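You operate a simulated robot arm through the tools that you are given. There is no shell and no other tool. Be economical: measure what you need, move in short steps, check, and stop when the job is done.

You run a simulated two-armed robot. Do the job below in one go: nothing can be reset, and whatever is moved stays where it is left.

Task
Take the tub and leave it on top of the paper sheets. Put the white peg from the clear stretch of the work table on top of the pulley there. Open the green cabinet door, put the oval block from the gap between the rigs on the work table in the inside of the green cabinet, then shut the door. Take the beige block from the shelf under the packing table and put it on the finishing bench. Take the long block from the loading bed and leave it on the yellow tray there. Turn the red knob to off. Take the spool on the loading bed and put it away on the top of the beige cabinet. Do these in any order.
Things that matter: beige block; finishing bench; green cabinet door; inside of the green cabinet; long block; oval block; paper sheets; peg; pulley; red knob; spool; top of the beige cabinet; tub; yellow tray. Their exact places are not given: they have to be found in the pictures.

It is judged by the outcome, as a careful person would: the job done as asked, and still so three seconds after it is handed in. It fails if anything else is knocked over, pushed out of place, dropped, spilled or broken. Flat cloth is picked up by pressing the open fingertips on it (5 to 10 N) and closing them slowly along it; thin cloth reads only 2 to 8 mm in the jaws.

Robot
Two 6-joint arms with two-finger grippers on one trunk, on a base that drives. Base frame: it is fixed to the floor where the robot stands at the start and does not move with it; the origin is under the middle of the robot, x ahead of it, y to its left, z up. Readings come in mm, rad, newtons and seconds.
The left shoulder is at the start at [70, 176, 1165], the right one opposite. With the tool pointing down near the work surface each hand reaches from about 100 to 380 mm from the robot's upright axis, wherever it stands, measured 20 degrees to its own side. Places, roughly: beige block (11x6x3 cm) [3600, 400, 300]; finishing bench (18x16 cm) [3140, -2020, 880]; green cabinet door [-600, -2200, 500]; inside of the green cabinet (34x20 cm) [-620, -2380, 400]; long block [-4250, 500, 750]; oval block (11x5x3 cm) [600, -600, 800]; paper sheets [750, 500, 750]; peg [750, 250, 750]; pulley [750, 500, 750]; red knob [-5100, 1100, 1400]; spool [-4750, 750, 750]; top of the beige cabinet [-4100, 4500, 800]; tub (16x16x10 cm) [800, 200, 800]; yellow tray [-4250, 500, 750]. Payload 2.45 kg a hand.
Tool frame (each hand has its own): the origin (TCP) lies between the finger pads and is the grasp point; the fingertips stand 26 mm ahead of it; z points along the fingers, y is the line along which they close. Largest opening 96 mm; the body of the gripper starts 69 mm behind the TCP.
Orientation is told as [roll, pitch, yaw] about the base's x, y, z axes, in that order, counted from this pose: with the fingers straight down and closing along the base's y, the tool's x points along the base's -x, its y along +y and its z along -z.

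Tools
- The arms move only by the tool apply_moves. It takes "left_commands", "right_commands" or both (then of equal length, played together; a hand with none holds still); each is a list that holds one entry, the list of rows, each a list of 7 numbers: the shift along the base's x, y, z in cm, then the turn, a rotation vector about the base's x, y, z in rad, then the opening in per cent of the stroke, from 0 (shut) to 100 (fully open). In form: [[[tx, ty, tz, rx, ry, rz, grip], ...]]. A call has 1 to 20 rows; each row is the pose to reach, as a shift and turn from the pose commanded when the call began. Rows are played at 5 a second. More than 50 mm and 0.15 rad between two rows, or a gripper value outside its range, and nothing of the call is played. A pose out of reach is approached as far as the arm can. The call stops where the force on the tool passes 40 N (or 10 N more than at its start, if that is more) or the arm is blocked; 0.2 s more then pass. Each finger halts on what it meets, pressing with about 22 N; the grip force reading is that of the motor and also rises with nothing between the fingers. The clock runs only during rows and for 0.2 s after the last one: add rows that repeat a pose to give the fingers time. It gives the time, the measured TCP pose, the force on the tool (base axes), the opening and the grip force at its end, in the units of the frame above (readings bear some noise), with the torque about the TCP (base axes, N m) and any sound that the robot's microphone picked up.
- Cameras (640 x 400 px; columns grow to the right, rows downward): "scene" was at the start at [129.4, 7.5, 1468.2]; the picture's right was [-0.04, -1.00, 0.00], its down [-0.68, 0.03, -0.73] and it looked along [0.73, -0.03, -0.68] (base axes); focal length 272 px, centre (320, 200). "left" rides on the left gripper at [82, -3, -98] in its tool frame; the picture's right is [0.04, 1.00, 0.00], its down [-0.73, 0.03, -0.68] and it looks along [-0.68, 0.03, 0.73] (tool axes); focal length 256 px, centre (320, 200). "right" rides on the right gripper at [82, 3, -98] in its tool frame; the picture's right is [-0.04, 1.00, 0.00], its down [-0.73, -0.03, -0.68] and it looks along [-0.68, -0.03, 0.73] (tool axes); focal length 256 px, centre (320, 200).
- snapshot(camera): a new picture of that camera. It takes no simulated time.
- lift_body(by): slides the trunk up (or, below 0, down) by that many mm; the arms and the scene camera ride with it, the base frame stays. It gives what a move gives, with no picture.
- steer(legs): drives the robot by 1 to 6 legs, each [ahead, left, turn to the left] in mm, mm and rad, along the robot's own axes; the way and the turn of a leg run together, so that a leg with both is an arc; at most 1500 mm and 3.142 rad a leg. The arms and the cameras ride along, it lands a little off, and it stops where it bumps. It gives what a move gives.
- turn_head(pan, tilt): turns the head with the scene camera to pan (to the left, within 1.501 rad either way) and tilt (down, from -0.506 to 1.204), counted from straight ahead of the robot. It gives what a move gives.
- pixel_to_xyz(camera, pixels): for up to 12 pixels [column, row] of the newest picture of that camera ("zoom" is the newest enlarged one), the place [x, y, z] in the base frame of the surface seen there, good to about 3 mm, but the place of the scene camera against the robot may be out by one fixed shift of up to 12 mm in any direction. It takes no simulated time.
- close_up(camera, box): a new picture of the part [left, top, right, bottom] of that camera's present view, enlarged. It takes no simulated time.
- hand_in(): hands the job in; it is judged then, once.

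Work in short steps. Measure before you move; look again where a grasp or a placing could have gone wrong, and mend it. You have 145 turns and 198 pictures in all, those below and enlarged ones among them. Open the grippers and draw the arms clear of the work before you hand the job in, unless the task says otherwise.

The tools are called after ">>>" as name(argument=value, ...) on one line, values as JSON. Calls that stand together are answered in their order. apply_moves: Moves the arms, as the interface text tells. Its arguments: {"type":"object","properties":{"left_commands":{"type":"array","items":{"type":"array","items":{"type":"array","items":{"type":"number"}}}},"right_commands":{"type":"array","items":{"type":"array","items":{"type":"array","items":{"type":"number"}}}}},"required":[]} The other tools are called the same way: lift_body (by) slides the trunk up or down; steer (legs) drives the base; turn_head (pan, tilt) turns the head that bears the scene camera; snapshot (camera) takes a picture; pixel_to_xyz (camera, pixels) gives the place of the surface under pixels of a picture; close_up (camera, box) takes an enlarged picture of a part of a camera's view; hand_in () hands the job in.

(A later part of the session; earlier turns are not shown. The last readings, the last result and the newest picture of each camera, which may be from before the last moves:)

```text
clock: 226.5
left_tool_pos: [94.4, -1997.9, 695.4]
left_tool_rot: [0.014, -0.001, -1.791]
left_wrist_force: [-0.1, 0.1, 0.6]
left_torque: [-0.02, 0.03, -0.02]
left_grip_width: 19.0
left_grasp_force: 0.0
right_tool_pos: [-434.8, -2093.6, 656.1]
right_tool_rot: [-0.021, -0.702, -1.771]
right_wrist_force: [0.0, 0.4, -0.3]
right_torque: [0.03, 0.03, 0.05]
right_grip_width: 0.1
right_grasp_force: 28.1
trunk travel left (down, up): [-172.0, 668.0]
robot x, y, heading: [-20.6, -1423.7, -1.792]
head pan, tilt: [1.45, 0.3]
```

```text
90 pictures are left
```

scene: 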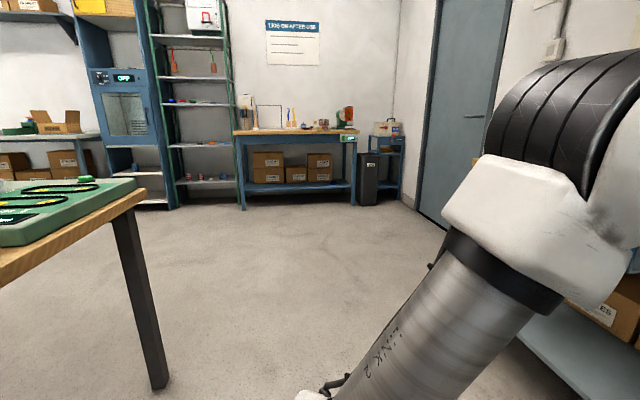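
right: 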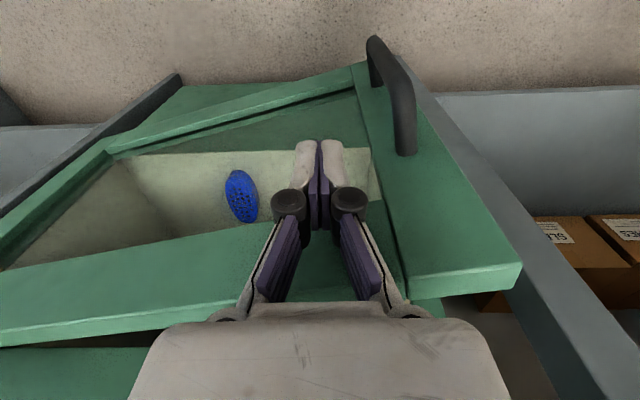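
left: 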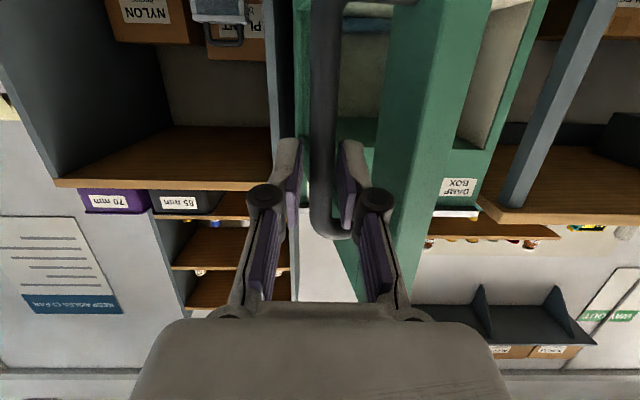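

Door stays shut with the oval inside. I locate the finishing bench and packing table.

>>> pixel_to_xyz(camera="scene", pixels=[[240, 133], [355, 138], [245, 210], [350, 205], [345, 140], [20, 140], [90, 140], [60, 160], [145, 390], [420, 210], [100, 170], [10, 190]])

>>> close_up(camera="scene", box=[220, 80, 410, 220])

>>> close_up(camera="scene", box=[0, 80, 220, 220])

```text
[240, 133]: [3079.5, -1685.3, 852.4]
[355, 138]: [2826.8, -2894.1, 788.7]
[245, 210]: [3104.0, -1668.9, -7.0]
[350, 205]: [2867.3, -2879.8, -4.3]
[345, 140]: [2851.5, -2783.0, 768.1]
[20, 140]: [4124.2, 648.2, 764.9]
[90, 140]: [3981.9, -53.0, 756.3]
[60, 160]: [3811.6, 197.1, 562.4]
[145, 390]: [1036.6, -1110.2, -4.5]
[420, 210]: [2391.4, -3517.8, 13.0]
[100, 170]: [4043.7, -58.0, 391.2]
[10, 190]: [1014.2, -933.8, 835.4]
```

```text
2.86 times, centred on (315, 150) of scene
```

zoom: 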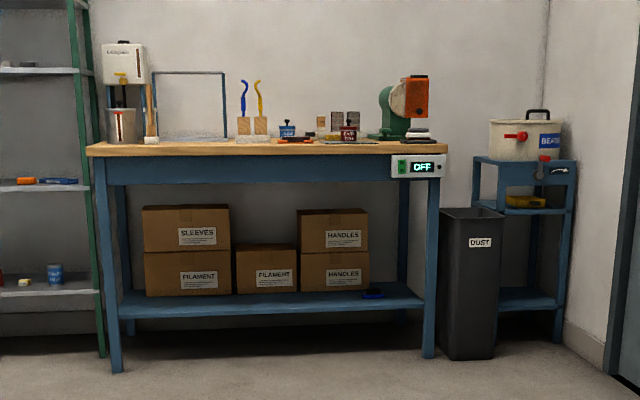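

```text
2.86 times, centred on (110, 150) of scene
```

zoom: 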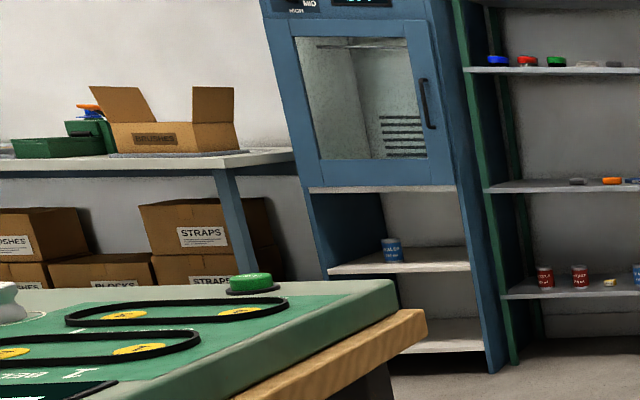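

I restore the right hand to tool-down, raise the trunk 480 mm so the arms clear the tables, and drive round towards the packing table.

>>> apply_moves(right_commands=[[[0.5, 2.5, 0, 0.13, -0.03, 0, 20], [1, 5, 1, 0.26, -0.06, 0, 20], [1, 5, 2, 0.39, -0.085, 0, 20], [1, 5, 3, 0.52, -0.11, 0, 20], [1, 5, 4, 0.6, -0.13, 0, 20], [1, 5, 4, 0.684, -0.15, 0, 20]]])

>>> lift_body(by=480)

>>> steer(legs=[[0, 0, 1.792], [350, -280, 0], [1500, 0, 0], [670, 1000, 0], [0, 900, 0]])

>>> turn_head(pan=0.0, tilt=0.6)

>>> snapshot(camera="scene")

```text
clock: 227.9
left_tool_pos: [94.0, -1997.8, 694.9]
left_tool_rot: [0.015, 0.002, -1.792]
left_wrist_force: [0.0, -0.3, 0.0]
left_torque: [-0.01, 0.01, -0.02]
left_grip_width: 19.2
left_grasp_force: 0.0
right_tool_pos: [-425.7, -2044.6, 695.7]
right_tool_rot: [-0.01, -0.002, -1.773]
right_wrist_force: [-0.6, -0.1, -0.5]
right_torque: [0.03, -0.01, -0.01]
right_grip_width: 19.2
right_grasp_force: 0.0
trunk travel left (down, up): [-172.0, 668.0]
robot x, y, heading: [-20.5, -1423.5, -1.791]
head pan, tilt: [1.45, 0.3]
```

```text
refused: 480 is not a number from -400 to 400
```

```text
clock: 252.0
left_tool_pos: [3047.1, 438.5, 694.9]
left_tool_rot: [0.014, 0.001, 0.011]
left_wrist_force: [-0.6, 0.6, 0.0]
left_torque: [-0.05, -0.01, 0.04]
left_grip_width: 19.1
left_grasp_force: 0.0
right_tool_pos: [3213.8, -56.7, 696.7]
right_tool_rot: [-0.008, -0.004, 0.032]
right_wrist_force: [0.1, 0.5, 0.2]
right_torque: [0.0, 0.02, 0.03]
right_grip_width: 19.2
right_grasp_force: 0.2
trunk travel left (down, up): [-172.0, 668.0]
robot x, y, heading: [2512.4, 191.3, 0.014]
head pan, tilt: [1.45, 0.3]
```

```text
clock: 253.5
left_tool_pos: [3048.9, 437.9, 695.9]
left_tool_rot: [0.015, 0.001, 0.013]
left_wrist_force: [-0.7, -0.3, -0.2]
left_torque: [0.01, -0.01, 0.01]
left_grip_width: 19.0
left_grasp_force: 0.1
right_tool_pos: [3214.8, -56.6, 696.4]
right_tool_rot: [-0.007, -0.004, 0.033]
right_wrist_force: [-0.6, 0.3, 0.8]
right_torque: [0.0, 0.0, -0.01]
right_grip_width: 19.3
right_grasp_force: 0.0
trunk travel left (down, up): [-172.0, 668.0]
robot x, y, heading: [2514.1, 196.2, 0.015]
head pan, tilt: [0.0, 0.6]
```

```text
87 pictures are left
```

scene: 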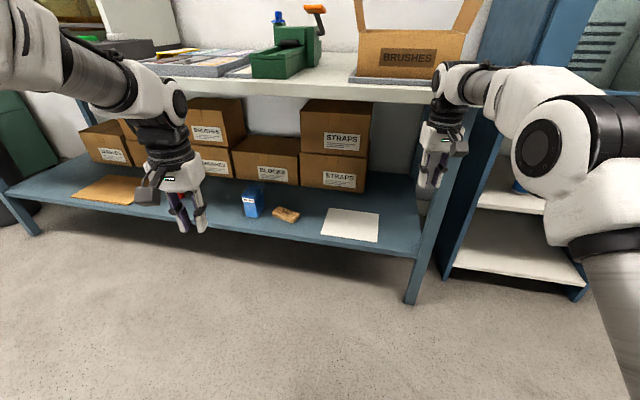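

Trunk lift was refused (too large) but the drive met nothing. The beige block is at (286,214) on the lower shelf; measuring.

>>> close_up(camera="scene", box=[190, 160, 400, 270])

>>> pixel_to_xyz(camera="scene", pixels=[[286, 212], [274, 210], [298, 215], [285, 219], [290, 206], [251, 195], [250, 210], [300, 240], [420, 250], [330, 84], [265, 175], [325, 215]])

```text
3.05 times, centred on (295, 215) of scene
```

zoom: 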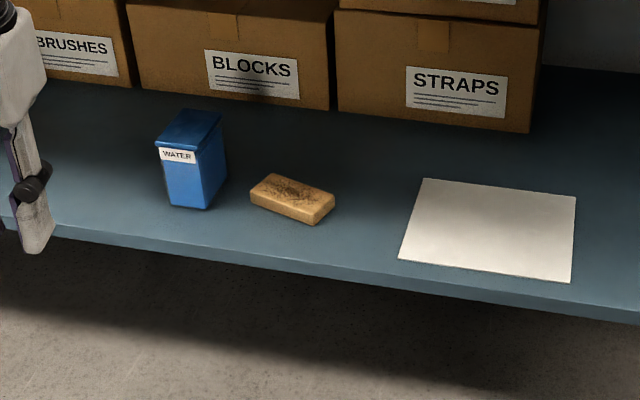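

```text
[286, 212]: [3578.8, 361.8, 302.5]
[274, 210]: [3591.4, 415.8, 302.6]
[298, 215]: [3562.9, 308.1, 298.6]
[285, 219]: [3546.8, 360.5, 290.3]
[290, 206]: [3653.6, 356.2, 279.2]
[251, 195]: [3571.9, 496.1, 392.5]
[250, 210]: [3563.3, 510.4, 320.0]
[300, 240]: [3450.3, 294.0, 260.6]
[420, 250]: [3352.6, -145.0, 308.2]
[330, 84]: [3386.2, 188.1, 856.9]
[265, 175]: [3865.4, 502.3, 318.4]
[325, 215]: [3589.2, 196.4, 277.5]
```

Block centre ≈ (3578,362), top z≈305, lying along the shelf; the table top overhangs to x≈3400. I position outside, lower the trunk fully, lower and turn the right hand (1.28 rad).

>>> steer(legs=[[70, 419, 0]])

>>> lift_body(by=-170)

>>> apply_moves(right_commands=[[[0, 0, -1.5, 0, 0, 0.13, 50], [0, 0, -3, 0, 0, 0.26, 90], [0, 0, -5, 0, 0, 0.39, 90], [0, 0, -7, 0, 0, 0.52, 90], [0, 0, -9, 0, 0, 0.65, 90], [0, 0, -11, 0, 0, 0.78, 90], [0, 0, -13, 0, 0, 0.91, 90], [0, 0, -15, 0, 0, 1.04, 90], [0, 0, -17, 0, 0, 1.17, 90], [0, 0, -18.5, 0, 0, 1.28, 90], [0, 0, -18.5, 0, 0, 1.28, 90]]])

>>> snapshot(camera="scene")

>>> snapshot(camera="right")

```text
clock: 256.1
left_tool_pos: [3110.5, 860.2, 696.0]
left_tool_rot: [0.016, 0.0, 0.017]
left_wrist_force: [0.3, 0.5, -0.5]
left_torque: [-0.01, 0.01, -0.02]
left_grip_width: 19.1
left_grasp_force: 0.1
right_tool_pos: [3277.0, 365.1, 697.2]
right_tool_rot: [-0.007, -0.003, 0.033]
right_wrist_force: [-0.2, 0.5, -1.3]
right_torque: [0.0, 0.0, 0.0]
right_grip_width: 19.0
right_grasp_force: 0.2
trunk travel left (down, up): [-172.0, 668.0]
robot x, y, heading: [2579.5, 613.9, 0.017]
head pan, tilt: [0.0, 0.6]
```

```text
clock: 258.1
left_tool_pos: [3110.9, 859.6, 525.8]
left_tool_rot: [0.016, 0.0, 0.015]
left_wrist_force: [0.4, -0.1, -0.2]
left_torque: [0.05, 0.0, -0.02]
left_grip_width: 19.0
left_grasp_force: 0.1
right_tool_pos: [3277.0, 365.6, 526.1]
right_tool_rot: [-0.009, -0.004, 0.033]
right_wrist_force: [-0.3, 0.0, 0.6]
right_torque: [-0.02, 0.0, -0.03]
right_grip_width: 19.3
right_grasp_force: 0.0
trunk travel left (down, up): [-2.0, 838.0]
robot x, y, heading: [2578.7, 610.1, 0.018]
head pan, tilt: [0.0, 0.6]
```

```text
clock: 260.5
left_tool_pos: [3110.4, 859.2, 525.9]
left_tool_rot: [0.015, 0.0, 0.015]
left_wrist_force: [0.3, 0.0, 0.1]
left_torque: [0.0, 0.04, -0.02]
left_grip_width: 19.4
left_grasp_force: 0.0
right_tool_pos: [3276.9, 364.4, 340.4]
right_tool_rot: [-0.009, -0.005, 1.315]
right_wrist_force: [0.2, -0.2, 0.3]
right_torque: [-0.03, -0.02, -0.02]
right_grip_width: 86.3
right_grasp_force: 0.0
trunk travel left (down, up): [-2.0, 838.0]
robot x, y, heading: [2578.4, 611.0, 0.02]
head pan, tilt: [0.0, 0.6]
```

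```text
85 pictures are left
```

scene: 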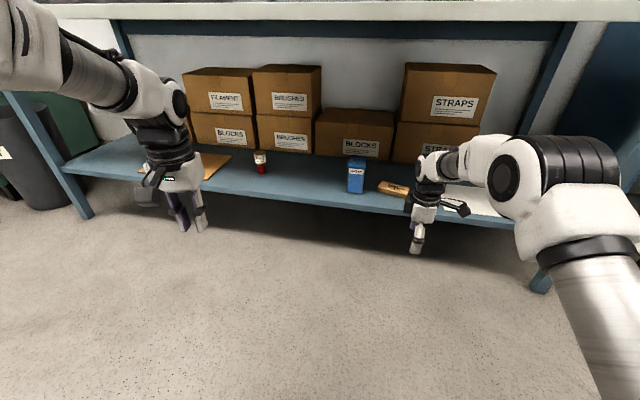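

```text
84 pictures are left
```

right: 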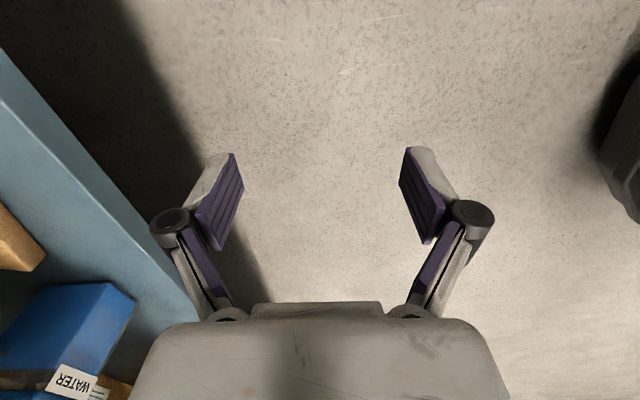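

I check the forearm's height against the table top, and re-measure the block from here.

>>> pixel_to_xyz(camera="scene", pixels=[[435, 158], [470, 145], [500, 140], [560, 135], [600, 145], [400, 8], [400, 25], [391, 187], [380, 184], [402, 190], [356, 165], [440, 172]])

>>> close_up(camera="scene", box=[330, 130, 480, 230])

```text
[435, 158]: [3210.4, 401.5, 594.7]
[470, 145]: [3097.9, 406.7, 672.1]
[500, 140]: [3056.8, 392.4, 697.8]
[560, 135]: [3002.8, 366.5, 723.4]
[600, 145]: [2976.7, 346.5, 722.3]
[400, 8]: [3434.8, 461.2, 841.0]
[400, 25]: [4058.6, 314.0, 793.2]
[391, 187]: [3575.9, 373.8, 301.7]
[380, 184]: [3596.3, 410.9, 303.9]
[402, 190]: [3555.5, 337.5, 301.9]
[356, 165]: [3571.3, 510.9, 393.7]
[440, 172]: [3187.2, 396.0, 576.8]
```

```text
4.00 times, centred on (405, 180) of scene
```

zoom: 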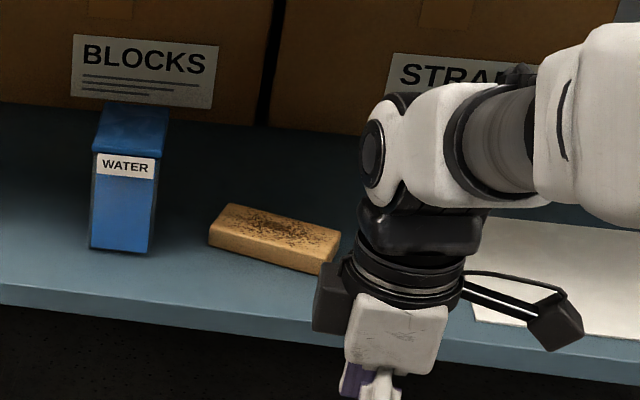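

All arm parts stay below the table top. I raise the hand 30 mm and drive in 297 mm over the block.

>>> apply_moves(right_commands=[[[0, 0, 3.5, 0, 0, 0, 95], [0, 0, 3.5, 0, 0, 0, 95]]])

>>> steer(legs=[[297, 0, 0]])

>>> snapshot(camera="right")

>>> snapshot(camera="scene")

```text
clock: 261.1
left_tool_pos: [3110.2, 859.0, 526.3]
left_tool_rot: [0.013, -0.001, 0.015]
left_wrist_force: [0.1, -0.2, -0.2]
left_torque: [0.02, -0.03, -0.01]
left_grip_width: 19.4
left_grasp_force: 0.1
right_tool_pos: [3276.4, 364.2, 376.8]
right_tool_rot: [-0.008, -0.004, 1.315]
right_wrist_force: [0.1, -0.8, 0.4]
right_torque: [0.0, -0.02, 0.01]
right_grip_width: 91.3
right_grasp_force: 0.1
trunk travel left (down, up): [-2.0, 838.0]
robot x, y, heading: [2579.4, 610.4, 0.018]
head pan, tilt: [0.0, 0.6]
```

```text
clock: 263.1
left_tool_pos: [3409.6, 865.1, 526.3]
left_tool_rot: [0.016, 0.0, 0.019]
left_wrist_force: [-0.7, 0.8, -0.2]
left_torque: [0.0, -0.03, 0.01]
left_grip_width: 19.2
left_grasp_force: 0.1
right_tool_pos: [3576.0, 372.0, 376.8]
right_tool_rot: [-0.01, -0.004, 1.314]
right_wrist_force: [-0.4, 0.9, -0.2]
right_torque: [-0.01, -0.03, 0.0]
right_grip_width: 91.0
right_grasp_force: 0.0
trunk travel left (down, up): [-2.0, 838.0]
robot x, y, heading: [2880.3, 617.7, 0.017]
head pan, tilt: [0.0, 0.6]
```

```text
82 pictures are left
```

right: 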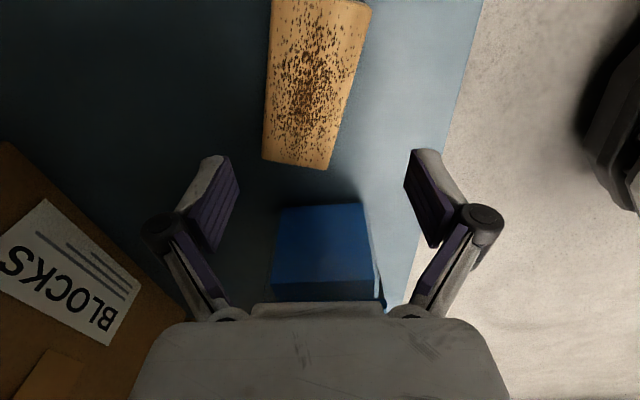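

```text
81 pictures are left
```

scene: 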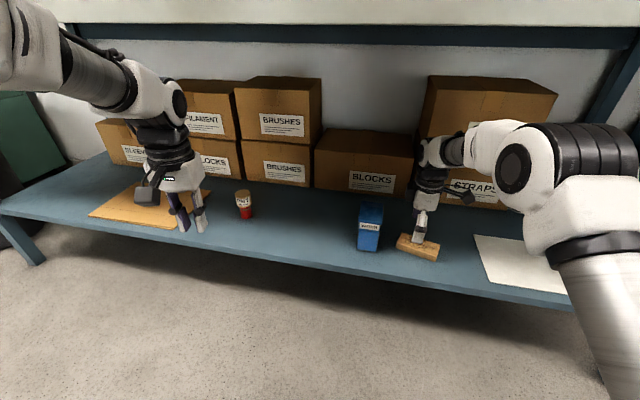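

Now measure the block's corners in the right view.

>>> pixel_to_xyz(camera="right", pixels=[[268, 155], [325, 165], [275, 30], [365, 30], [300, 100], [350, 100], [268, 100], [318, 60], [385, 60], [300, 190], [340, 240]])

```text
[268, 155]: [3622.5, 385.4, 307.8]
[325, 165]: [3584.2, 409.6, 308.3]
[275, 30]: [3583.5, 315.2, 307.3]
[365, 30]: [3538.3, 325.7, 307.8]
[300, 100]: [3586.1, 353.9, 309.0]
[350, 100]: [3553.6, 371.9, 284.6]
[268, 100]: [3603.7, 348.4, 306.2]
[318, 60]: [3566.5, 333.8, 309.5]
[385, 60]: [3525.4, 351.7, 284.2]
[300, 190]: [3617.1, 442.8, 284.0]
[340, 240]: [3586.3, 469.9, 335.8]
```

The block is turned 0.5 rad; centre ≈ (3578,353), top 308, shelf 284. I turn -0.25, centre, lower to TCP 312 and grip.

>>> apply_moves(right_commands=[[[0.1, -1, 0, 0, 0, -0.13, 95], [0.2, -1.9, 0, 0, 0, -0.25, 95], [0.2, -1.9, -3, 0, 0, -0.25, 95], [0.2, -1.9, -5, 0, 0, -0.25, 95], [0.2, -1.9, -6.4, 0, 0, -0.25, 95], [0.2, -1.9, -6.4, 0, 0, -0.25, 80], [0.2, -1.9, -6.4, 0, 0, -0.25, 65], [0.2, -1.9, -6.4, 0, 0, -0.25, 50], [0.2, -1.9, -6.4, 0, 0, -0.25, 35], [0.2, -1.9, -6.4, 0, 0, -0.25, 35]]])

>>> snapshot(camera="right")

```text
clock: 265.3
left_tool_pos: [3409.4, 864.9, 525.9]
left_tool_rot: [0.017, 0.001, 0.018]
left_wrist_force: [-0.1, -0.3, 0.7]
left_torque: [0.02, 0.0, -0.03]
left_grip_width: 19.0
left_grasp_force: 0.0
right_tool_pos: [3577.6, 352.6, 311.9]
right_tool_rot: [-0.01, -0.004, 1.065]
right_wrist_force: [-0.8, -0.2, 0.2]
right_torque: [0.08, -0.01, -0.02]
right_grip_width: 53.6
right_grasp_force: 21.5
trunk travel left (down, up): [-2.0, 838.0]
robot x, y, heading: [2873.8, 614.9, 0.019]
head pan, tilt: [0.0, 0.6]
```

```text
80 pictures are left
```

right: 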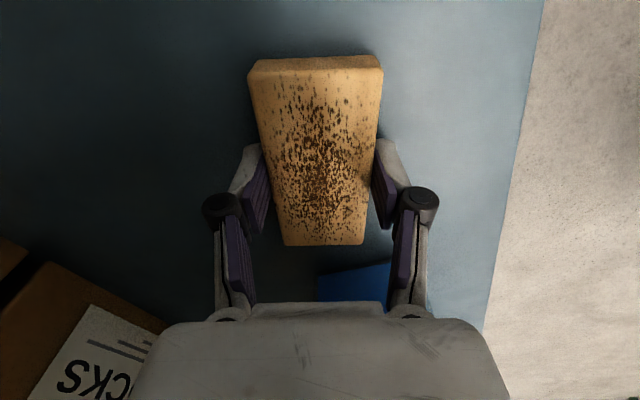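

Firm grip (53.6 mm). I lift 60 mm, back out, raise the trunk and drive to the finishing bench.

>>> apply_moves(right_commands=[[[0, 0, 2.5, 0, 0, 0, 35], [0, 0, 5, 0, 0, 0, 35], [0, 0, 6, 0, 0, 0, 35]]])

>>> steer(legs=[[-450, 0, 0]])

>>> lift_body(by=400)

>>> lift_body(by=240)

>>> steer(legs=[[0, 0, -0.217], [0, -1085, 0], [200, -1085, 0]])

>>> turn_head(pan=-0.2, tilt=0.6)

>>> snapshot(camera="scene")

```text
clock: 266.1
left_tool_pos: [3410.7, 865.8, 525.2]
left_tool_rot: [0.014, 0.001, 0.018]
left_wrist_force: [-0.2, 0.9, 0.1]
left_torque: [-0.01, 0.0, 0.02]
left_grip_width: 19.0
left_grasp_force: 0.1
right_tool_pos: [3578.4, 354.0, 374.1]
right_tool_rot: [-0.01, -0.002, 1.064]
right_wrist_force: [-0.3, -0.3, -0.9]
right_torque: [-0.02, 0.01, 0.02]
right_grip_width: 53.5
right_grasp_force: 21.8
trunk travel left (down, up): [-2.0, 838.0]
robot x, y, heading: [2881.2, 617.3, 0.02]
head pan, tilt: [0.0, 0.6]
```

```text
clock: 268.9
left_tool_pos: [2953.1, 856.5, 526.4]
left_tool_rot: [0.017, 0.001, 0.018]
left_wrist_force: [0.3, 0.0, -0.6]
left_torque: [-0.02, 0.0, -0.01]
left_grip_width: 19.1
left_grasp_force: 0.0
right_tool_pos: [3121.5, 343.9, 372.8]
right_tool_rot: [-0.009, -0.004, 1.064]
right_wrist_force: [-0.4, -0.6, 0.1]
right_torque: [0.02, 0.0, -0.02]
right_grip_width: 53.5
right_grasp_force: 22.0
trunk travel left (down, up): [-2.0, 838.0]
robot x, y, heading: [2422.6, 604.1, 0.023]
head pan, tilt: [0.0, 0.6]
```

```text
clock: 272.7
left_tool_pos: [2953.8, 857.7, 925.3]
left_tool_rot: [0.017, 0.001, 0.019]
left_wrist_force: [0.1, 0.6, 0.7]
left_torque: [0.01, 0.01, -0.02]
left_grip_width: 19.1
left_grasp_force: 0.1
right_tool_pos: [3121.5, 345.6, 773.5]
right_tool_rot: [-0.008, -0.002, 1.064]
right_wrist_force: [-0.7, 0.3, -1.7]
right_torque: [-0.03, 0.01, 0.0]
right_grip_width: 53.4
right_grasp_force: 22.1
trunk travel left (down, up): [-402.0, 438.0]
robot x, y, heading: [2421.9, 610.0, 0.019]
head pan, tilt: [0.0, 0.6]
```

```text
clock: 275.2
left_tool_pos: [2953.1, 857.6, 1165.2]
left_tool_rot: [0.017, 0.0, 0.017]
left_wrist_force: [-1.2, 1.0, 0.1]
left_torque: [-0.03, 0.02, 0.01]
left_grip_width: 19.1
left_grasp_force: 0.0
right_tool_pos: [3121.1, 345.4, 1013.3]
right_tool_rot: [-0.01, -0.004, 1.065]
right_wrist_force: [0.4, -0.6, -0.4]
right_torque: [-0.03, 0.0, 0.04]
right_grip_width: 53.6
right_grasp_force: 22.1
trunk travel left (down, up): [-642.0, 198.0]
robot x, y, heading: [2418.1, 609.7, 0.021]
head pan, tilt: [0.0, 0.6]
```

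```text
clock: 286.8
left_tool_pos: [2740.8, -1458.9, 1166.3]
left_tool_rot: [0.015, -0.001, -0.218]
left_wrist_force: [-0.2, -0.5, -0.2]
left_torque: [-0.02, -0.01, 0.02]
left_grip_width: 19.0
left_grasp_force: 0.0
right_tool_pos: [2785.0, -1994.7, 1014.1]
right_tool_rot: [-0.008, -0.003, 0.828]
right_wrist_force: [0.3, 0.0, -0.3]
right_torque: [-0.04, -0.03, -0.01]
right_grip_width: 53.5
right_grasp_force: 21.8
trunk travel left (down, up): [-642.0, 198.0]
robot x, y, heading: [2164.2, -1578.0, -0.22]
head pan, tilt: [0.0, 0.6]
```

```text
clock: 287.6
left_tool_pos: [2740.5, -1458.6, 1165.8]
left_tool_rot: [0.016, 0.002, -0.219]
left_wrist_force: [0.6, -0.6, -0.2]
left_torque: [-0.01, 0.02, 0.01]
left_grip_width: 19.2
left_grasp_force: 0.1
right_tool_pos: [2785.6, -1994.7, 1012.6]
right_tool_rot: [-0.009, -0.004, 0.828]
right_wrist_force: [0.2, -0.3, -0.9]
right_torque: [0.02, -0.01, 0.02]
right_grip_width: 53.3
right_grasp_force: 22.2
trunk travel left (down, up): [-642.0, 198.0]
robot x, y, heading: [2164.8, -1577.8, -0.217]
head pan, tilt: [-0.201, 0.6]
```

```text
79 pictures are left
```

scene: 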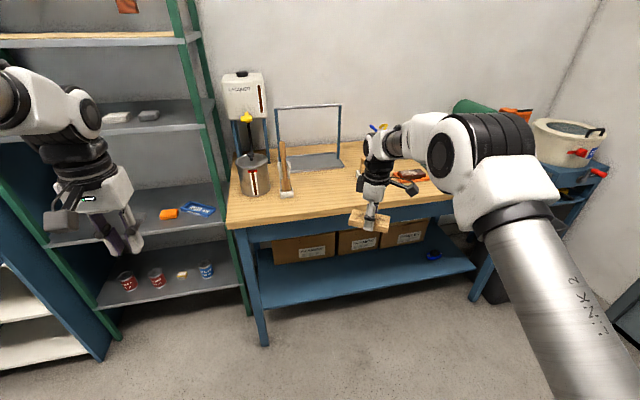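

The bench has a clear patch near (325,190). Measuring it and neighbours.

>>> pixel_to_xyz(camera="scene", pixels=[[325, 185], [325, 205], [310, 195], [345, 190], [287, 192], [320, 168], [360, 182], [240, 215], [445, 195], [330, 212]])

>>> close_up(camera="scene", box=[220, 80, 460, 240])

```text
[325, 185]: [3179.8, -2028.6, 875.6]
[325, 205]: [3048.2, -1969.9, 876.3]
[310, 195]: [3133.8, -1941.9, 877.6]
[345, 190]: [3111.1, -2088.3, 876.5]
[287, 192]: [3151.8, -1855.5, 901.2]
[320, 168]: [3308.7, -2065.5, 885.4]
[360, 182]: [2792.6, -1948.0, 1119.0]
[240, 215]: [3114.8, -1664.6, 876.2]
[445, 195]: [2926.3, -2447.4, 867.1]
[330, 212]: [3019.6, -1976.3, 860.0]
```

```text
2.50 times, centred on (340, 160) of scene
```

zoom: 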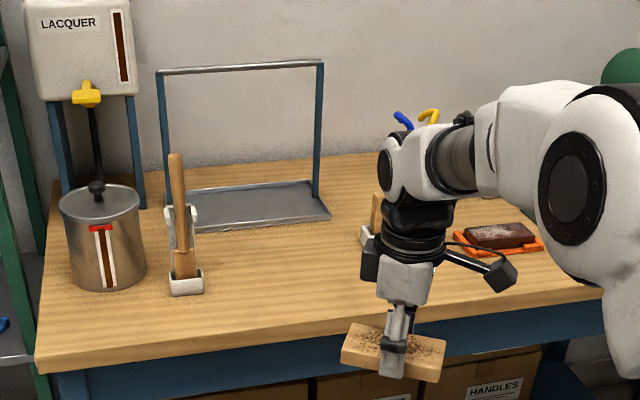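

Surface z≈881; target (3125,-2015). I draw the left hand back for rack clearance, then drive in.

>>> apply_moves(left_commands=[[[-4, 1, 0, 0, 0, 0, 20], [-8, 2, 0, 0, 0, 0, 20], [-11, 2.6, 0, 0, 0, 0, 20], [-11, 2.6, 0, 0, 0, 0, 20]]])

>>> steer(legs=[[336, 40, 0]])

>>> snapshot(camera="scene")

>>> snapshot(camera="right")

```text
clock: 288.6
left_tool_pos: [2646.1, -1435.0, 1156.9]
left_tool_rot: [0.016, 0.002, -0.218]
left_wrist_force: [0.2, -0.1, 0.0]
left_torque: [-0.02, 0.03, -0.01]
left_grip_width: 19.2
left_grasp_force: 0.0
left hand out of reach, approached as far as the arm can: row 3, 4
right_tool_pos: [2785.1, -1995.5, 1014.0]
right_tool_rot: [-0.01, -0.003, 0.829]
right_wrist_force: [0.2, -0.3, -0.3]
right_torque: [0.0, 0.0, -0.01]
right_grip_width: 53.2
right_grasp_force: 21.8
trunk travel left (down, up): [-642.0, 198.0]
robot x, y, heading: [2166.0, -1578.0, -0.22]
head pan, tilt: [-0.201, 0.6]
```

```text
clock: 290.8
left_tool_pos: [2977.9, -1465.3, 1158.5]
left_tool_rot: [0.016, 0.002, -0.217]
left_wrist_force: [-0.3, 0.1, -0.5]
left_torque: [0.02, -0.01, -0.01]
left_grip_width: 19.2
left_grasp_force: 0.0
right_tool_pos: [3117.9, -2024.6, 1012.2]
right_tool_rot: [-0.008, -0.002, 0.832]
right_wrist_force: [0.3, 1.1, -1.1]
right_torque: [-0.01, 0.01, -0.03]
right_grip_width: 53.2
right_grasp_force: 21.9
trunk travel left (down, up): [-642.0, 198.0]
robot x, y, heading: [2497.3, -1609.6, -0.213]
head pan, tilt: [-0.201, 0.6]
```

```text
77 pictures are left
```

scene: 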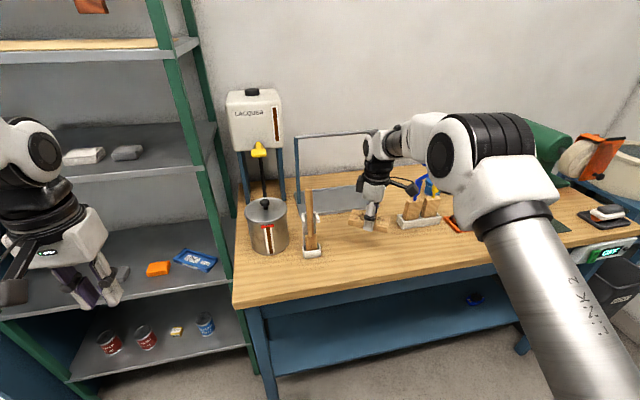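

```text
76 pictures are left
```

right: 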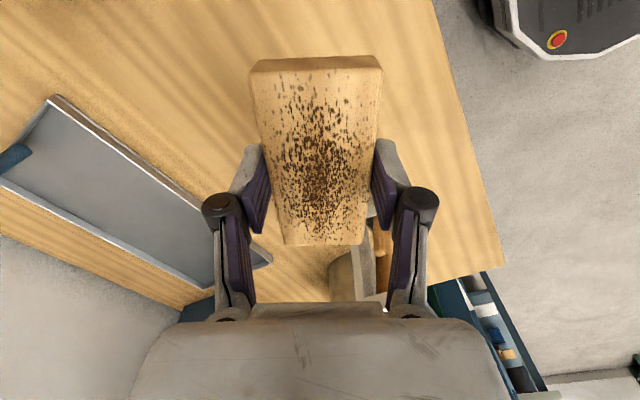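

Clear below. I lower to just above the surface at (3133,-2022).

>>> apply_moves(right_commands=[[[1.5, 0.3, -3, 0, 0, 0, 35], [1.5, 0.3, -7, 0, 0, 0, 35], [1.5, 0.3, -9, 0, 0, 0, 35], [1.5, 0.3, -9.8, 0, 0, 0, 35], [1.5, 0.3, -9.8, 0, 0, 0, 35]]])

>>> apply_moves(right_commands=[[[0, 0, -0.2, 0, 0, 0, 35], [0, 0, -0.35, 0, 0, 0, 35], [0, 0, -0.5, 0, 0, 0, 35], [0, 0, -0.5, 0, 0, 0, 35]]])

>>> snapshot(camera="right")

```text
clock: 292.0
left_tool_pos: [2978.7, -1465.2, 1158.2]
left_tool_rot: [0.016, 0.001, -0.216]
left_wrist_force: [-0.6, -0.1, -0.1]
left_torque: [-0.02, 0.0, 0.01]
left_grip_width: 19.2
left_grasp_force: 0.1
right_tool_pos: [3133.0, -2024.6, 915.1]
right_tool_rot: [-0.008, -0.004, 0.833]
right_wrist_force: [0.2, 0.7, 0.0]
right_torque: [0.01, 0.0, -0.02]
right_grip_width: 53.6
right_grasp_force: 21.8
trunk travel left (down, up): [-642.0, 198.0]
robot x, y, heading: [2499.6, -1606.0, -0.214]
head pan, tilt: [-0.201, 0.6]
```

```text
clock: 293.0
left_tool_pos: [2979.2, -1464.9, 1157.4]
left_tool_rot: [0.016, 0.002, -0.217]
left_wrist_force: [-0.3, -0.3, 0.7]
left_torque: [-0.04, 0.0, 0.01]
left_grip_width: 19.4
left_grasp_force: 0.1
right_tool_pos: [3133.9, -2022.6, 909.1]
right_tool_rot: [-0.01, -0.004, 0.831]
right_wrist_force: [-0.1, -0.6, -1.1]
right_torque: [0.01, 0.02, -0.03]
right_grip_width: 53.3
right_grasp_force: 21.6
trunk travel left (down, up): [-642.0, 198.0]
robot x, y, heading: [2496.7, -1603.7, -0.214]
head pan, tilt: [-0.201, 0.6]
```

```text
75 pictures are left
```

right: 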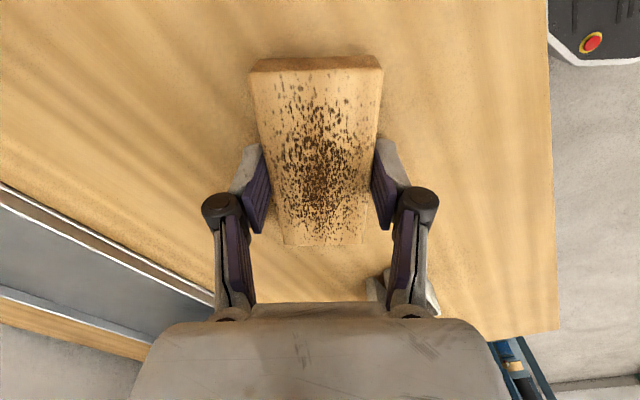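

Not yet touching; a few more millimetres in 1 mm steps with the surface measured too.

>>> pixel_to_xyz(camera="right", pixels=[[215, 60], [420, 100], [320, 20]])

>>> apply_moves(right_commands=[[[0, 0, -0.15, 0, 0, 0, 35], [0, 0, -0.3, 0, 0, 0, 35], [0, 0, -0.3, 0, 0, 0, 35]]])

```text
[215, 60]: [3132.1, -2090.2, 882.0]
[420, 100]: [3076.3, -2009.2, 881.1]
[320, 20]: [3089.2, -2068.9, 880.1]
```

```text
clock: 293.8
left_tool_pos: [2977.3, -1466.4, 1159.1]
left_tool_rot: [0.016, 0.0, -0.216]
left_wrist_force: [0.1, 0.0, 0.2]
left_torque: [-0.03, 0.03, 0.02]
left_grip_width: 19.2
left_grasp_force: 0.0
right_tool_pos: [3133.3, -2022.3, 908.2]
right_tool_rot: [-0.011, -0.005, 0.834]
right_wrist_force: [1.7, 0.1, 5.4]
right_torque: [0.02, 0.11, 0.01]
right_grip_width: 53.4
right_grasp_force: 21.9
trunk travel left (down, up): [-642.0, 198.0]
robot x, y, heading: [2497.7, -1605.6, -0.212]
head pan, tilt: [-0.201, 0.6]
```

Contact. I release, rise, back off and check the block; then set off west to the loading bed.

>>> apply_moves(right_commands=[[[0, 0, 0, 0, 0, 0, 60], [0, 0, 0, 0, 0, 0, 66], [0, 0, 0, 0, 0, 0, 75], [0, 0, 0, 0, 0, 0, 85], [0, 0, 3, 0, 0, 0, 85], [0, 0, 7, 0, 0, 0, 85], [0, 0, 12, 0, 0, 0, 85]]])

>>> steer(legs=[[-350, 0, 0]])

>>> close_up(camera="scene", box=[220, 80, 460, 240])

>>> steer(legs=[[0, 0, -2.928], [1500, 0, 0], [1300, -300, 0], [1200, -800, 0], [1200, -300, 0]])

>>> turn_head(pan=-0.3, tilt=0.35)

>>> snapshot(camera="scene")

```text
clock: 295.4
left_tool_pos: [2977.1, -1466.1, 1158.0]
left_tool_rot: [0.016, 0.001, -0.216]
left_wrist_force: [-1.1, 0.3, -0.7]
left_torque: [-0.01, 0.01, 0.0]
left_grip_width: 19.4
left_grasp_force: 0.0
right_tool_pos: [3131.9, -2020.2, 1028.9]
right_tool_rot: [-0.009, -0.001, 0.834]
right_wrist_force: [0.3, 0.3, 0.4]
right_torque: [0.0, 0.02, -0.01]
right_grip_width: 81.7
right_grasp_force: 0.0
trunk travel left (down, up): [-642.0, 198.0]
robot x, y, heading: [2497.7, -1608.2, -0.216]
head pan, tilt: [-0.201, 0.6]
```

```text
clock: 297.7
left_tool_pos: [2632.3, -1390.7, 1157.7]
left_tool_rot: [0.016, 0.002, -0.216]
left_wrist_force: [0.0, 0.2, -0.4]
left_torque: [-0.02, 0.02, 0.02]
left_grip_width: 19.1
left_grasp_force: 0.0
right_tool_pos: [2787.0, -1945.7, 1027.1]
right_tool_rot: [-0.008, -0.004, 0.832]
right_wrist_force: [-0.2, -0.3, -0.7]
right_torque: [-0.04, -0.03, 0.0]
right_grip_width: 81.6
right_grasp_force: 0.1
trunk travel left (down, up): [-642.0, 198.0]
robot x, y, heading: [2152.8, -1533.6, -0.218]
head pan, tilt: [-0.201, 0.6]
```

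```text
2.50 times, centred on (340, 160) of scene
```

zoom: 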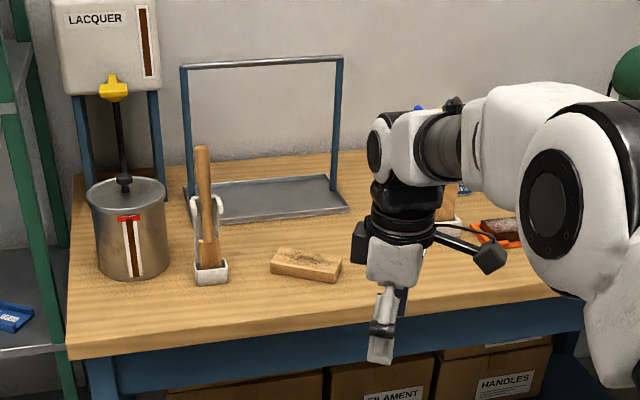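

```text
clock: 326.9
left_tool_pos: [-2415.2, -379.4, 1155.7]
left_tool_rot: [0.017, 0.006, 3.065]
left_wrist_force: [-0.1, -0.2, 0.2]
left_torque: [0.01, -0.07, -0.02]
left_grip_width: 19.1
left_grasp_force: 0.3
right_tool_pos: [-2644.0, 149.5, 1021.1]
right_tool_rot: [-0.005, -0.001, -2.172]
right_wrist_force: [-1.1, 0.2, -0.6]
right_torque: [-0.04, -0.1, -0.02]
right_grip_width: 81.6
right_grasp_force: 0.1
trunk travel left (down, up): [-642.0, 198.0]
robot x, y, heading: [-1953.9, -173.0, 3.063]
head pan, tilt: [-0.201, 0.6]
stopped in leg 5: the robot was blocked; the commanded pose is now the measured one
```

```text
clock: 327.6
left_tool_pos: [-2409.6, -383.4, 1157.8]
left_tool_rot: [0.014, 0.003, 3.064]
left_wrist_force: [-0.7, 1.2, 0.7]
left_torque: [0.0, 0.02, 0.02]
left_grip_width: 19.2
left_grasp_force: 0.0
right_tool_pos: [-2639.7, 146.9, 1027.0]
right_tool_rot: [-0.009, -0.004, -2.173]
right_wrist_force: [-0.9, 0.0, -0.4]
right_torque: [0.01, -0.01, -0.01]
right_grip_width: 81.7
right_grasp_force: 0.0
trunk travel left (down, up): [-642.0, 198.0]
robot x, y, heading: [-1953.3, -174.9, 3.062]
head pan, tilt: [-0.3, 0.351]
```

```text
73 pictures are left
```

scene: 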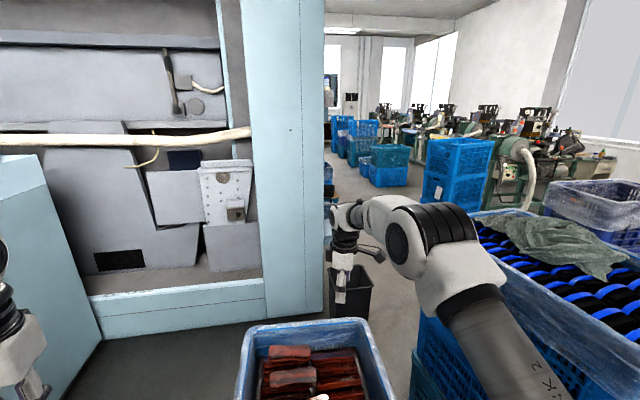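

The beige block lies well on the bench. Here I was blocked by something in front; I look down to see it and measure the surroundings.

>>> pixel_to_xyz(camera="scene", pixels=[[315, 250], [180, 300], [320, 330], [260, 380], [375, 270], [390, 180], [450, 180], [500, 290], [600, 260], [400, 330], [60, 300], [350, 300]])

>>> turn_head(pan=-0.3, tilt=0.95)

>>> snapshot(camera="scene")

```text
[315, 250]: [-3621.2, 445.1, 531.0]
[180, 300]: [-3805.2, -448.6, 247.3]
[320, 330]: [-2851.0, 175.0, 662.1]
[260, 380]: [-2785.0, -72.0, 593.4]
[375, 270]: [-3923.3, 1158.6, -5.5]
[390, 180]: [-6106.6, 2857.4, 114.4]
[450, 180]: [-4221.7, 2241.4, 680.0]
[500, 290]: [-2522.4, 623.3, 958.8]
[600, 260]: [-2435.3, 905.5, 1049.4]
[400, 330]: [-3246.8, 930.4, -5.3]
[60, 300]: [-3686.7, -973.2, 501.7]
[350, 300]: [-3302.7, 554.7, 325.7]
```

```text
clock: 328.6
left_tool_pos: [-2410.9, -381.5, 1157.4]
left_tool_rot: [0.017, 0.002, 3.061]
left_wrist_force: [-1.0, -0.6, -0.2]
left_torque: [0.0, -0.03, 0.03]
left_grip_width: 19.1
left_grasp_force: 0.0
right_tool_pos: [-2639.8, 147.4, 1026.1]
right_tool_rot: [-0.008, -0.004, -2.174]
right_wrist_force: [-1.1, 0.0, 0.8]
right_torque: [0.01, -0.04, 0.02]
right_grip_width: 81.7
right_grasp_force: 0.1
trunk travel left (down, up): [-642.0, 198.0]
robot x, y, heading: [-1957.5, -174.9, 3.064]
head pan, tilt: [-0.3, 0.949]
```

```text
72 pictures are left
```

scene: 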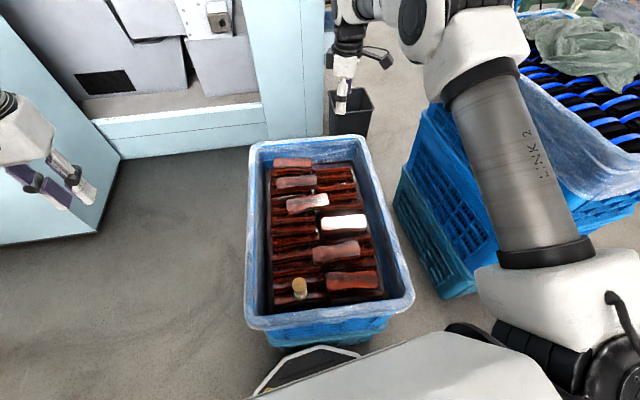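

I bumped a crate stack in the aisle (it stands unmoved ahead). I back off and look north-west for another way.

>>> steer(legs=[[-500, 0, 0]])

>>> lift_body(by=190)

>>> turn_head(pan=-0.7, tilt=0.45)

>>> snapshot(camera="scene")

>>> turn_head(pan=0.4, tilt=0.45)

>>> snapshot(camera="scene")

```text
clock: 331.6
left_tool_pos: [-1904.7, -422.5, 1156.8]
left_tool_rot: [0.017, 0.003, 3.068]
left_wrist_force: [-1.2, 0.2, -0.6]
left_torque: [0.02, -0.01, 0.02]
left_grip_width: 19.2
left_grasp_force: 0.1
right_tool_pos: [-2137.1, 106.2, 1023.1]
right_tool_rot: [-0.007, -0.003, -2.166]
right_wrist_force: [-0.3, 0.0, -0.3]
right_torque: [-0.01, -0.04, 0.02]
right_grip_width: 81.4
right_grasp_force: 0.0
trunk travel left (down, up): [-642.0, 198.0]
robot x, y, heading: [-1448.4, -210.9, 3.068]
head pan, tilt: [-0.3, 0.949]
```

```text
clock: 333.7
left_tool_pos: [-1905.0, -423.1, 1347.6]
left_tool_rot: [0.015, 0.003, 3.068]
left_wrist_force: [0.5, 0.4, -0.5]
left_torque: [0.02, 0.01, -0.01]
left_grip_width: 19.0
left_grasp_force: 0.1
right_tool_pos: [-2137.4, 105.9, 1216.4]
right_tool_rot: [-0.007, -0.003, -2.168]
right_wrist_force: [0.2, -0.7, -0.5]
right_torque: [0.04, 0.01, -0.01]
right_grip_width: 81.3
right_grasp_force: 0.1
trunk travel left (down, up): [-832.0, 8.0]
robot x, y, heading: [-1453.5, -214.0, 3.065]
head pan, tilt: [-0.3, 0.949]
```

```text
clock: 334.6
left_tool_pos: [-1904.3, -422.5, 1346.9]
left_tool_rot: [0.014, 0.003, 3.067]
left_wrist_force: [0.6, 0.3, 0.7]
left_torque: [0.02, 0.0, -0.01]
left_grip_width: 19.4
left_grasp_force: 0.1
right_tool_pos: [-2137.6, 105.9, 1215.8]
right_tool_rot: [-0.005, -0.004, -2.167]
right_wrist_force: [0.7, 0.6, 0.1]
right_torque: [0.0, 0.01, -0.02]
right_grip_width: 81.7
right_grasp_force: 0.0
trunk travel left (down, up): [-832.0, 8.0]
robot x, y, heading: [-1452.0, -214.2, 3.072]
head pan, tilt: [-0.7, 0.45]
```

```text
71 pictures are left
```

scene: 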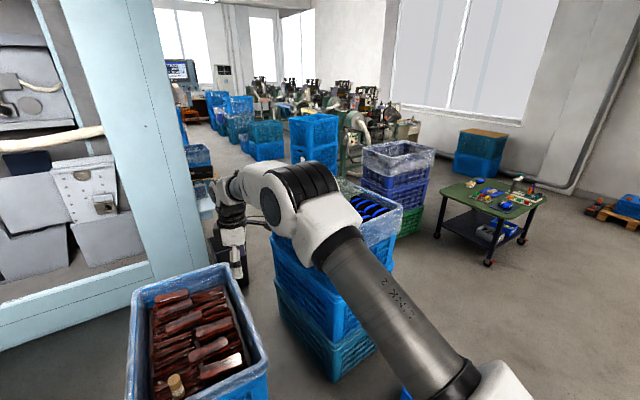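

```text
clock: 335.9
left_tool_pos: [-1905.2, -421.5, 1347.7]
left_tool_rot: [0.016, 0.002, 3.068]
left_wrist_force: [-0.3, -0.2, -0.1]
left_torque: [0.01, -0.04, -0.02]
left_grip_width: 19.3
left_grasp_force: 0.1
right_tool_pos: [-2137.7, 106.5, 1216.0]
right_tool_rot: [-0.008, -0.003, -2.169]
right_wrist_force: [0.2, 0.3, -0.7]
right_torque: [0.02, 0.01, 0.0]
right_grip_width: 81.5
right_grasp_force: 0.1
trunk travel left (down, up): [-832.0, 8.0]
robot x, y, heading: [-1451.3, -210.5, 3.069]
head pan, tilt: [0.4, 0.45]
```

```text
70 pictures are left
```

scene: 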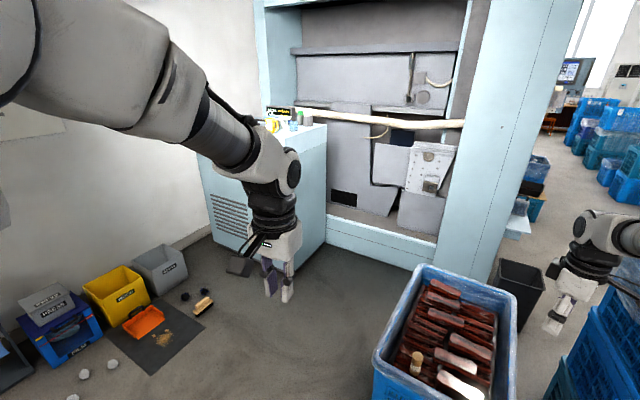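

I look back north-west and measure the crates, table and floor to plan the route.

>>> turn_head(pan=-0.7, tilt=0.45)

>>> snapshot(camera="scene")

>>> pixel_to_xyz(camera="scene", pixels=[[362, 345], [290, 300], [405, 190], [430, 155], [365, 150], [435, 235], [490, 262], [395, 230], [260, 155], [310, 150], [230, 250], [245, 210]])

>>> pixel_to_xyz(camera="scene", pixels=[[260, 300], [130, 310], [268, 395], [200, 170], [190, 190], [175, 200], [180, 75], [235, 110], [250, 140], [360, 130], [410, 235], [330, 190]])

```text
clock: 337.3
left_tool_pos: [-1904.7, -422.7, 1347.9]
left_tool_rot: [0.015, 0.002, 3.07]
left_wrist_force: [-1.1, -0.1, 0.6]
left_torque: [-0.03, 0.01, 0.01]
left_grip_width: 19.0
left_grasp_force: 0.0
right_tool_pos: [-2137.7, 105.5, 1215.7]
right_tool_rot: [-0.005, -0.004, -2.167]
right_wrist_force: [0.4, -0.8, -0.2]
right_torque: [-0.02, 0.04, 0.03]
right_grip_width: 81.7
right_grasp_force: 0.1
trunk travel left (down, up): [-832.0, 8.0]
robot x, y, heading: [-1450.0, -210.2, 3.074]
head pan, tilt: [-0.7, 0.45]
```

```text
69 pictures are left
```

scene: 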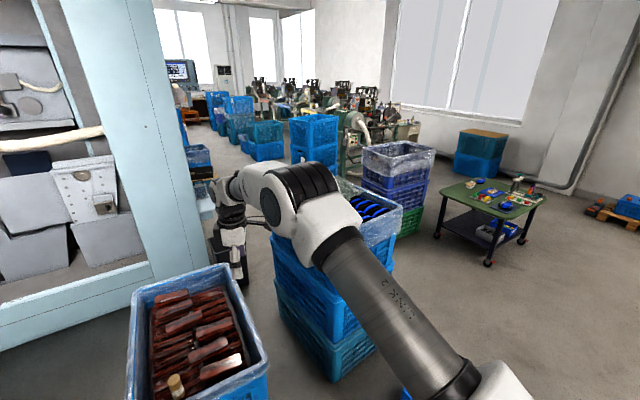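

```text
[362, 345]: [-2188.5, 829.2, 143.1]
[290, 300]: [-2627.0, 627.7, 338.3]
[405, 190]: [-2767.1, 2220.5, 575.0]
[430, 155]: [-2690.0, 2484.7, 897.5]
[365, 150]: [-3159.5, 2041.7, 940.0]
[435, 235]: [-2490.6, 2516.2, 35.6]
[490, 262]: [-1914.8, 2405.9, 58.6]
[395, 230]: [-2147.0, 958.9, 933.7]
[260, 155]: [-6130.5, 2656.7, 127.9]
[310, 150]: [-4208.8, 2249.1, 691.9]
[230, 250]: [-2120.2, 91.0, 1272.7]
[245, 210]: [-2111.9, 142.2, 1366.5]
```

```text
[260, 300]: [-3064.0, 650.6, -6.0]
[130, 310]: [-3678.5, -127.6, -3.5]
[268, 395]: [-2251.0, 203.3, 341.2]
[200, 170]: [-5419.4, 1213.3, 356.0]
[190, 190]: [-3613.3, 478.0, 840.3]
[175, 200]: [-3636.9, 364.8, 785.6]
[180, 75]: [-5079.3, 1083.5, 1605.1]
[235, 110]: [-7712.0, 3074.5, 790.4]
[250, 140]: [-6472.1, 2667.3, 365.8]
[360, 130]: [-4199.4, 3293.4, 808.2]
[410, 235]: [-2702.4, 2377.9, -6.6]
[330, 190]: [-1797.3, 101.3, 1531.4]
```

Route: north along x≈-1350, then west through the corridor at y≈1600 (arms are above the crates), then face the machine's north side.

>>> steer(legs=[[0, -905, 0], [0, -905, 0], [1430, 104, 0]])

>>> turn_head(pan=0.35, tilt=0.5)

>>> snapshot(camera="scene")

```text
clock: 353.4
left_tool_pos: [-3271.6, 1357.3, 1347.2]
left_tool_rot: [0.015, 0.003, 3.097]
left_wrist_force: [0.3, 0.3, -0.3]
left_torque: [0.03, 0.0, 0.0]
left_grip_width: 19.0
left_grasp_force: 0.1
right_tool_pos: [-3518.5, 1877.1, 1216.1]
right_tool_rot: [-0.009, -0.003, -2.139]
right_wrist_force: [0.7, 0.3, 0.0]
right_torque: [0.03, 0.01, 0.01]
right_grip_width: 81.7
right_grasp_force: 0.1
trunk travel left (down, up): [-832.0, 8.0]
robot x, y, heading: [-2826.8, 1580.5, 3.097]
head pan, tilt: [-0.7, 0.45]
```

```text
clock: 354.7
left_tool_pos: [-3272.3, 1357.4, 1347.9]
left_tool_rot: [0.015, 0.002, 3.099]
left_wrist_force: [0.2, 0.3, 0.4]
left_torque: [-0.03, 0.0, -0.04]
left_grip_width: 19.3
left_grasp_force: 0.1
right_tool_pos: [-3520.7, 1878.1, 1216.1]
right_tool_rot: [-0.006, -0.003, -2.139]
right_wrist_force: [-0.3, -0.5, 0.7]
right_torque: [-0.01, 0.01, 0.0]
right_grip_width: 81.9
right_grasp_force: 0.0
trunk travel left (down, up): [-832.0, 8.0]
robot x, y, heading: [-2825.0, 1582.3, 3.098]
head pan, tilt: [0.351, 0.499]
```

```text
68 pictures are left
```

scene: 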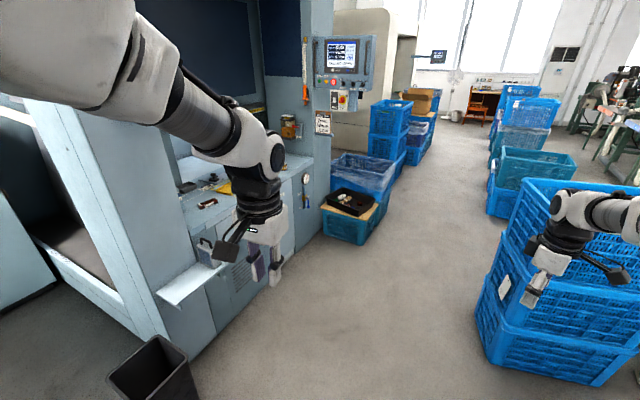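

The loading bed is visible at (230,200) and the panel at (340,90). I zoom and measure.

>>> close_up(camera="scene", box=[150, 30, 400, 250])

>>> pixel_to_xyz(camera="scene", pixels=[[208, 203], [225, 188], [290, 128], [185, 290], [290, 185], [305, 180], [345, 215], [355, 180], [341, 98], [500, 300], [430, 230], [170, 340]])

```text
1.82 times, centred on (275, 140) of scene
```

zoom: 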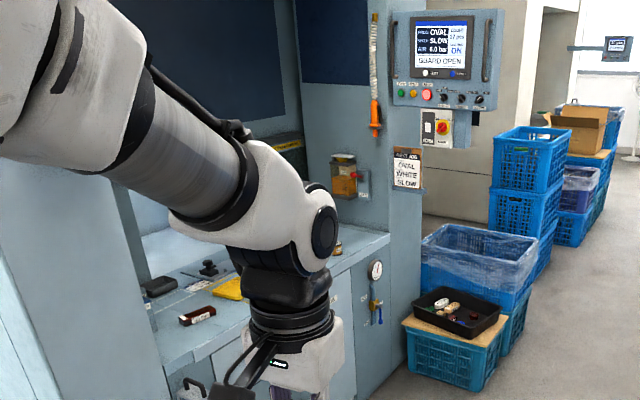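

```text
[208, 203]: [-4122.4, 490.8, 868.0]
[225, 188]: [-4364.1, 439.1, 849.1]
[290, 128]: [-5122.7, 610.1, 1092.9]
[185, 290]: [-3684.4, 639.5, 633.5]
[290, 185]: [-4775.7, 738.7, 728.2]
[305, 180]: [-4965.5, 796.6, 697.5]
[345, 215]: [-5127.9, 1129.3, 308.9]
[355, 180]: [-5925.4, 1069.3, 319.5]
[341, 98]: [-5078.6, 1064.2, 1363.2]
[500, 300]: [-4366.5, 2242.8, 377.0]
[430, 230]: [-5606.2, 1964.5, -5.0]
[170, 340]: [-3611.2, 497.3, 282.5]
```

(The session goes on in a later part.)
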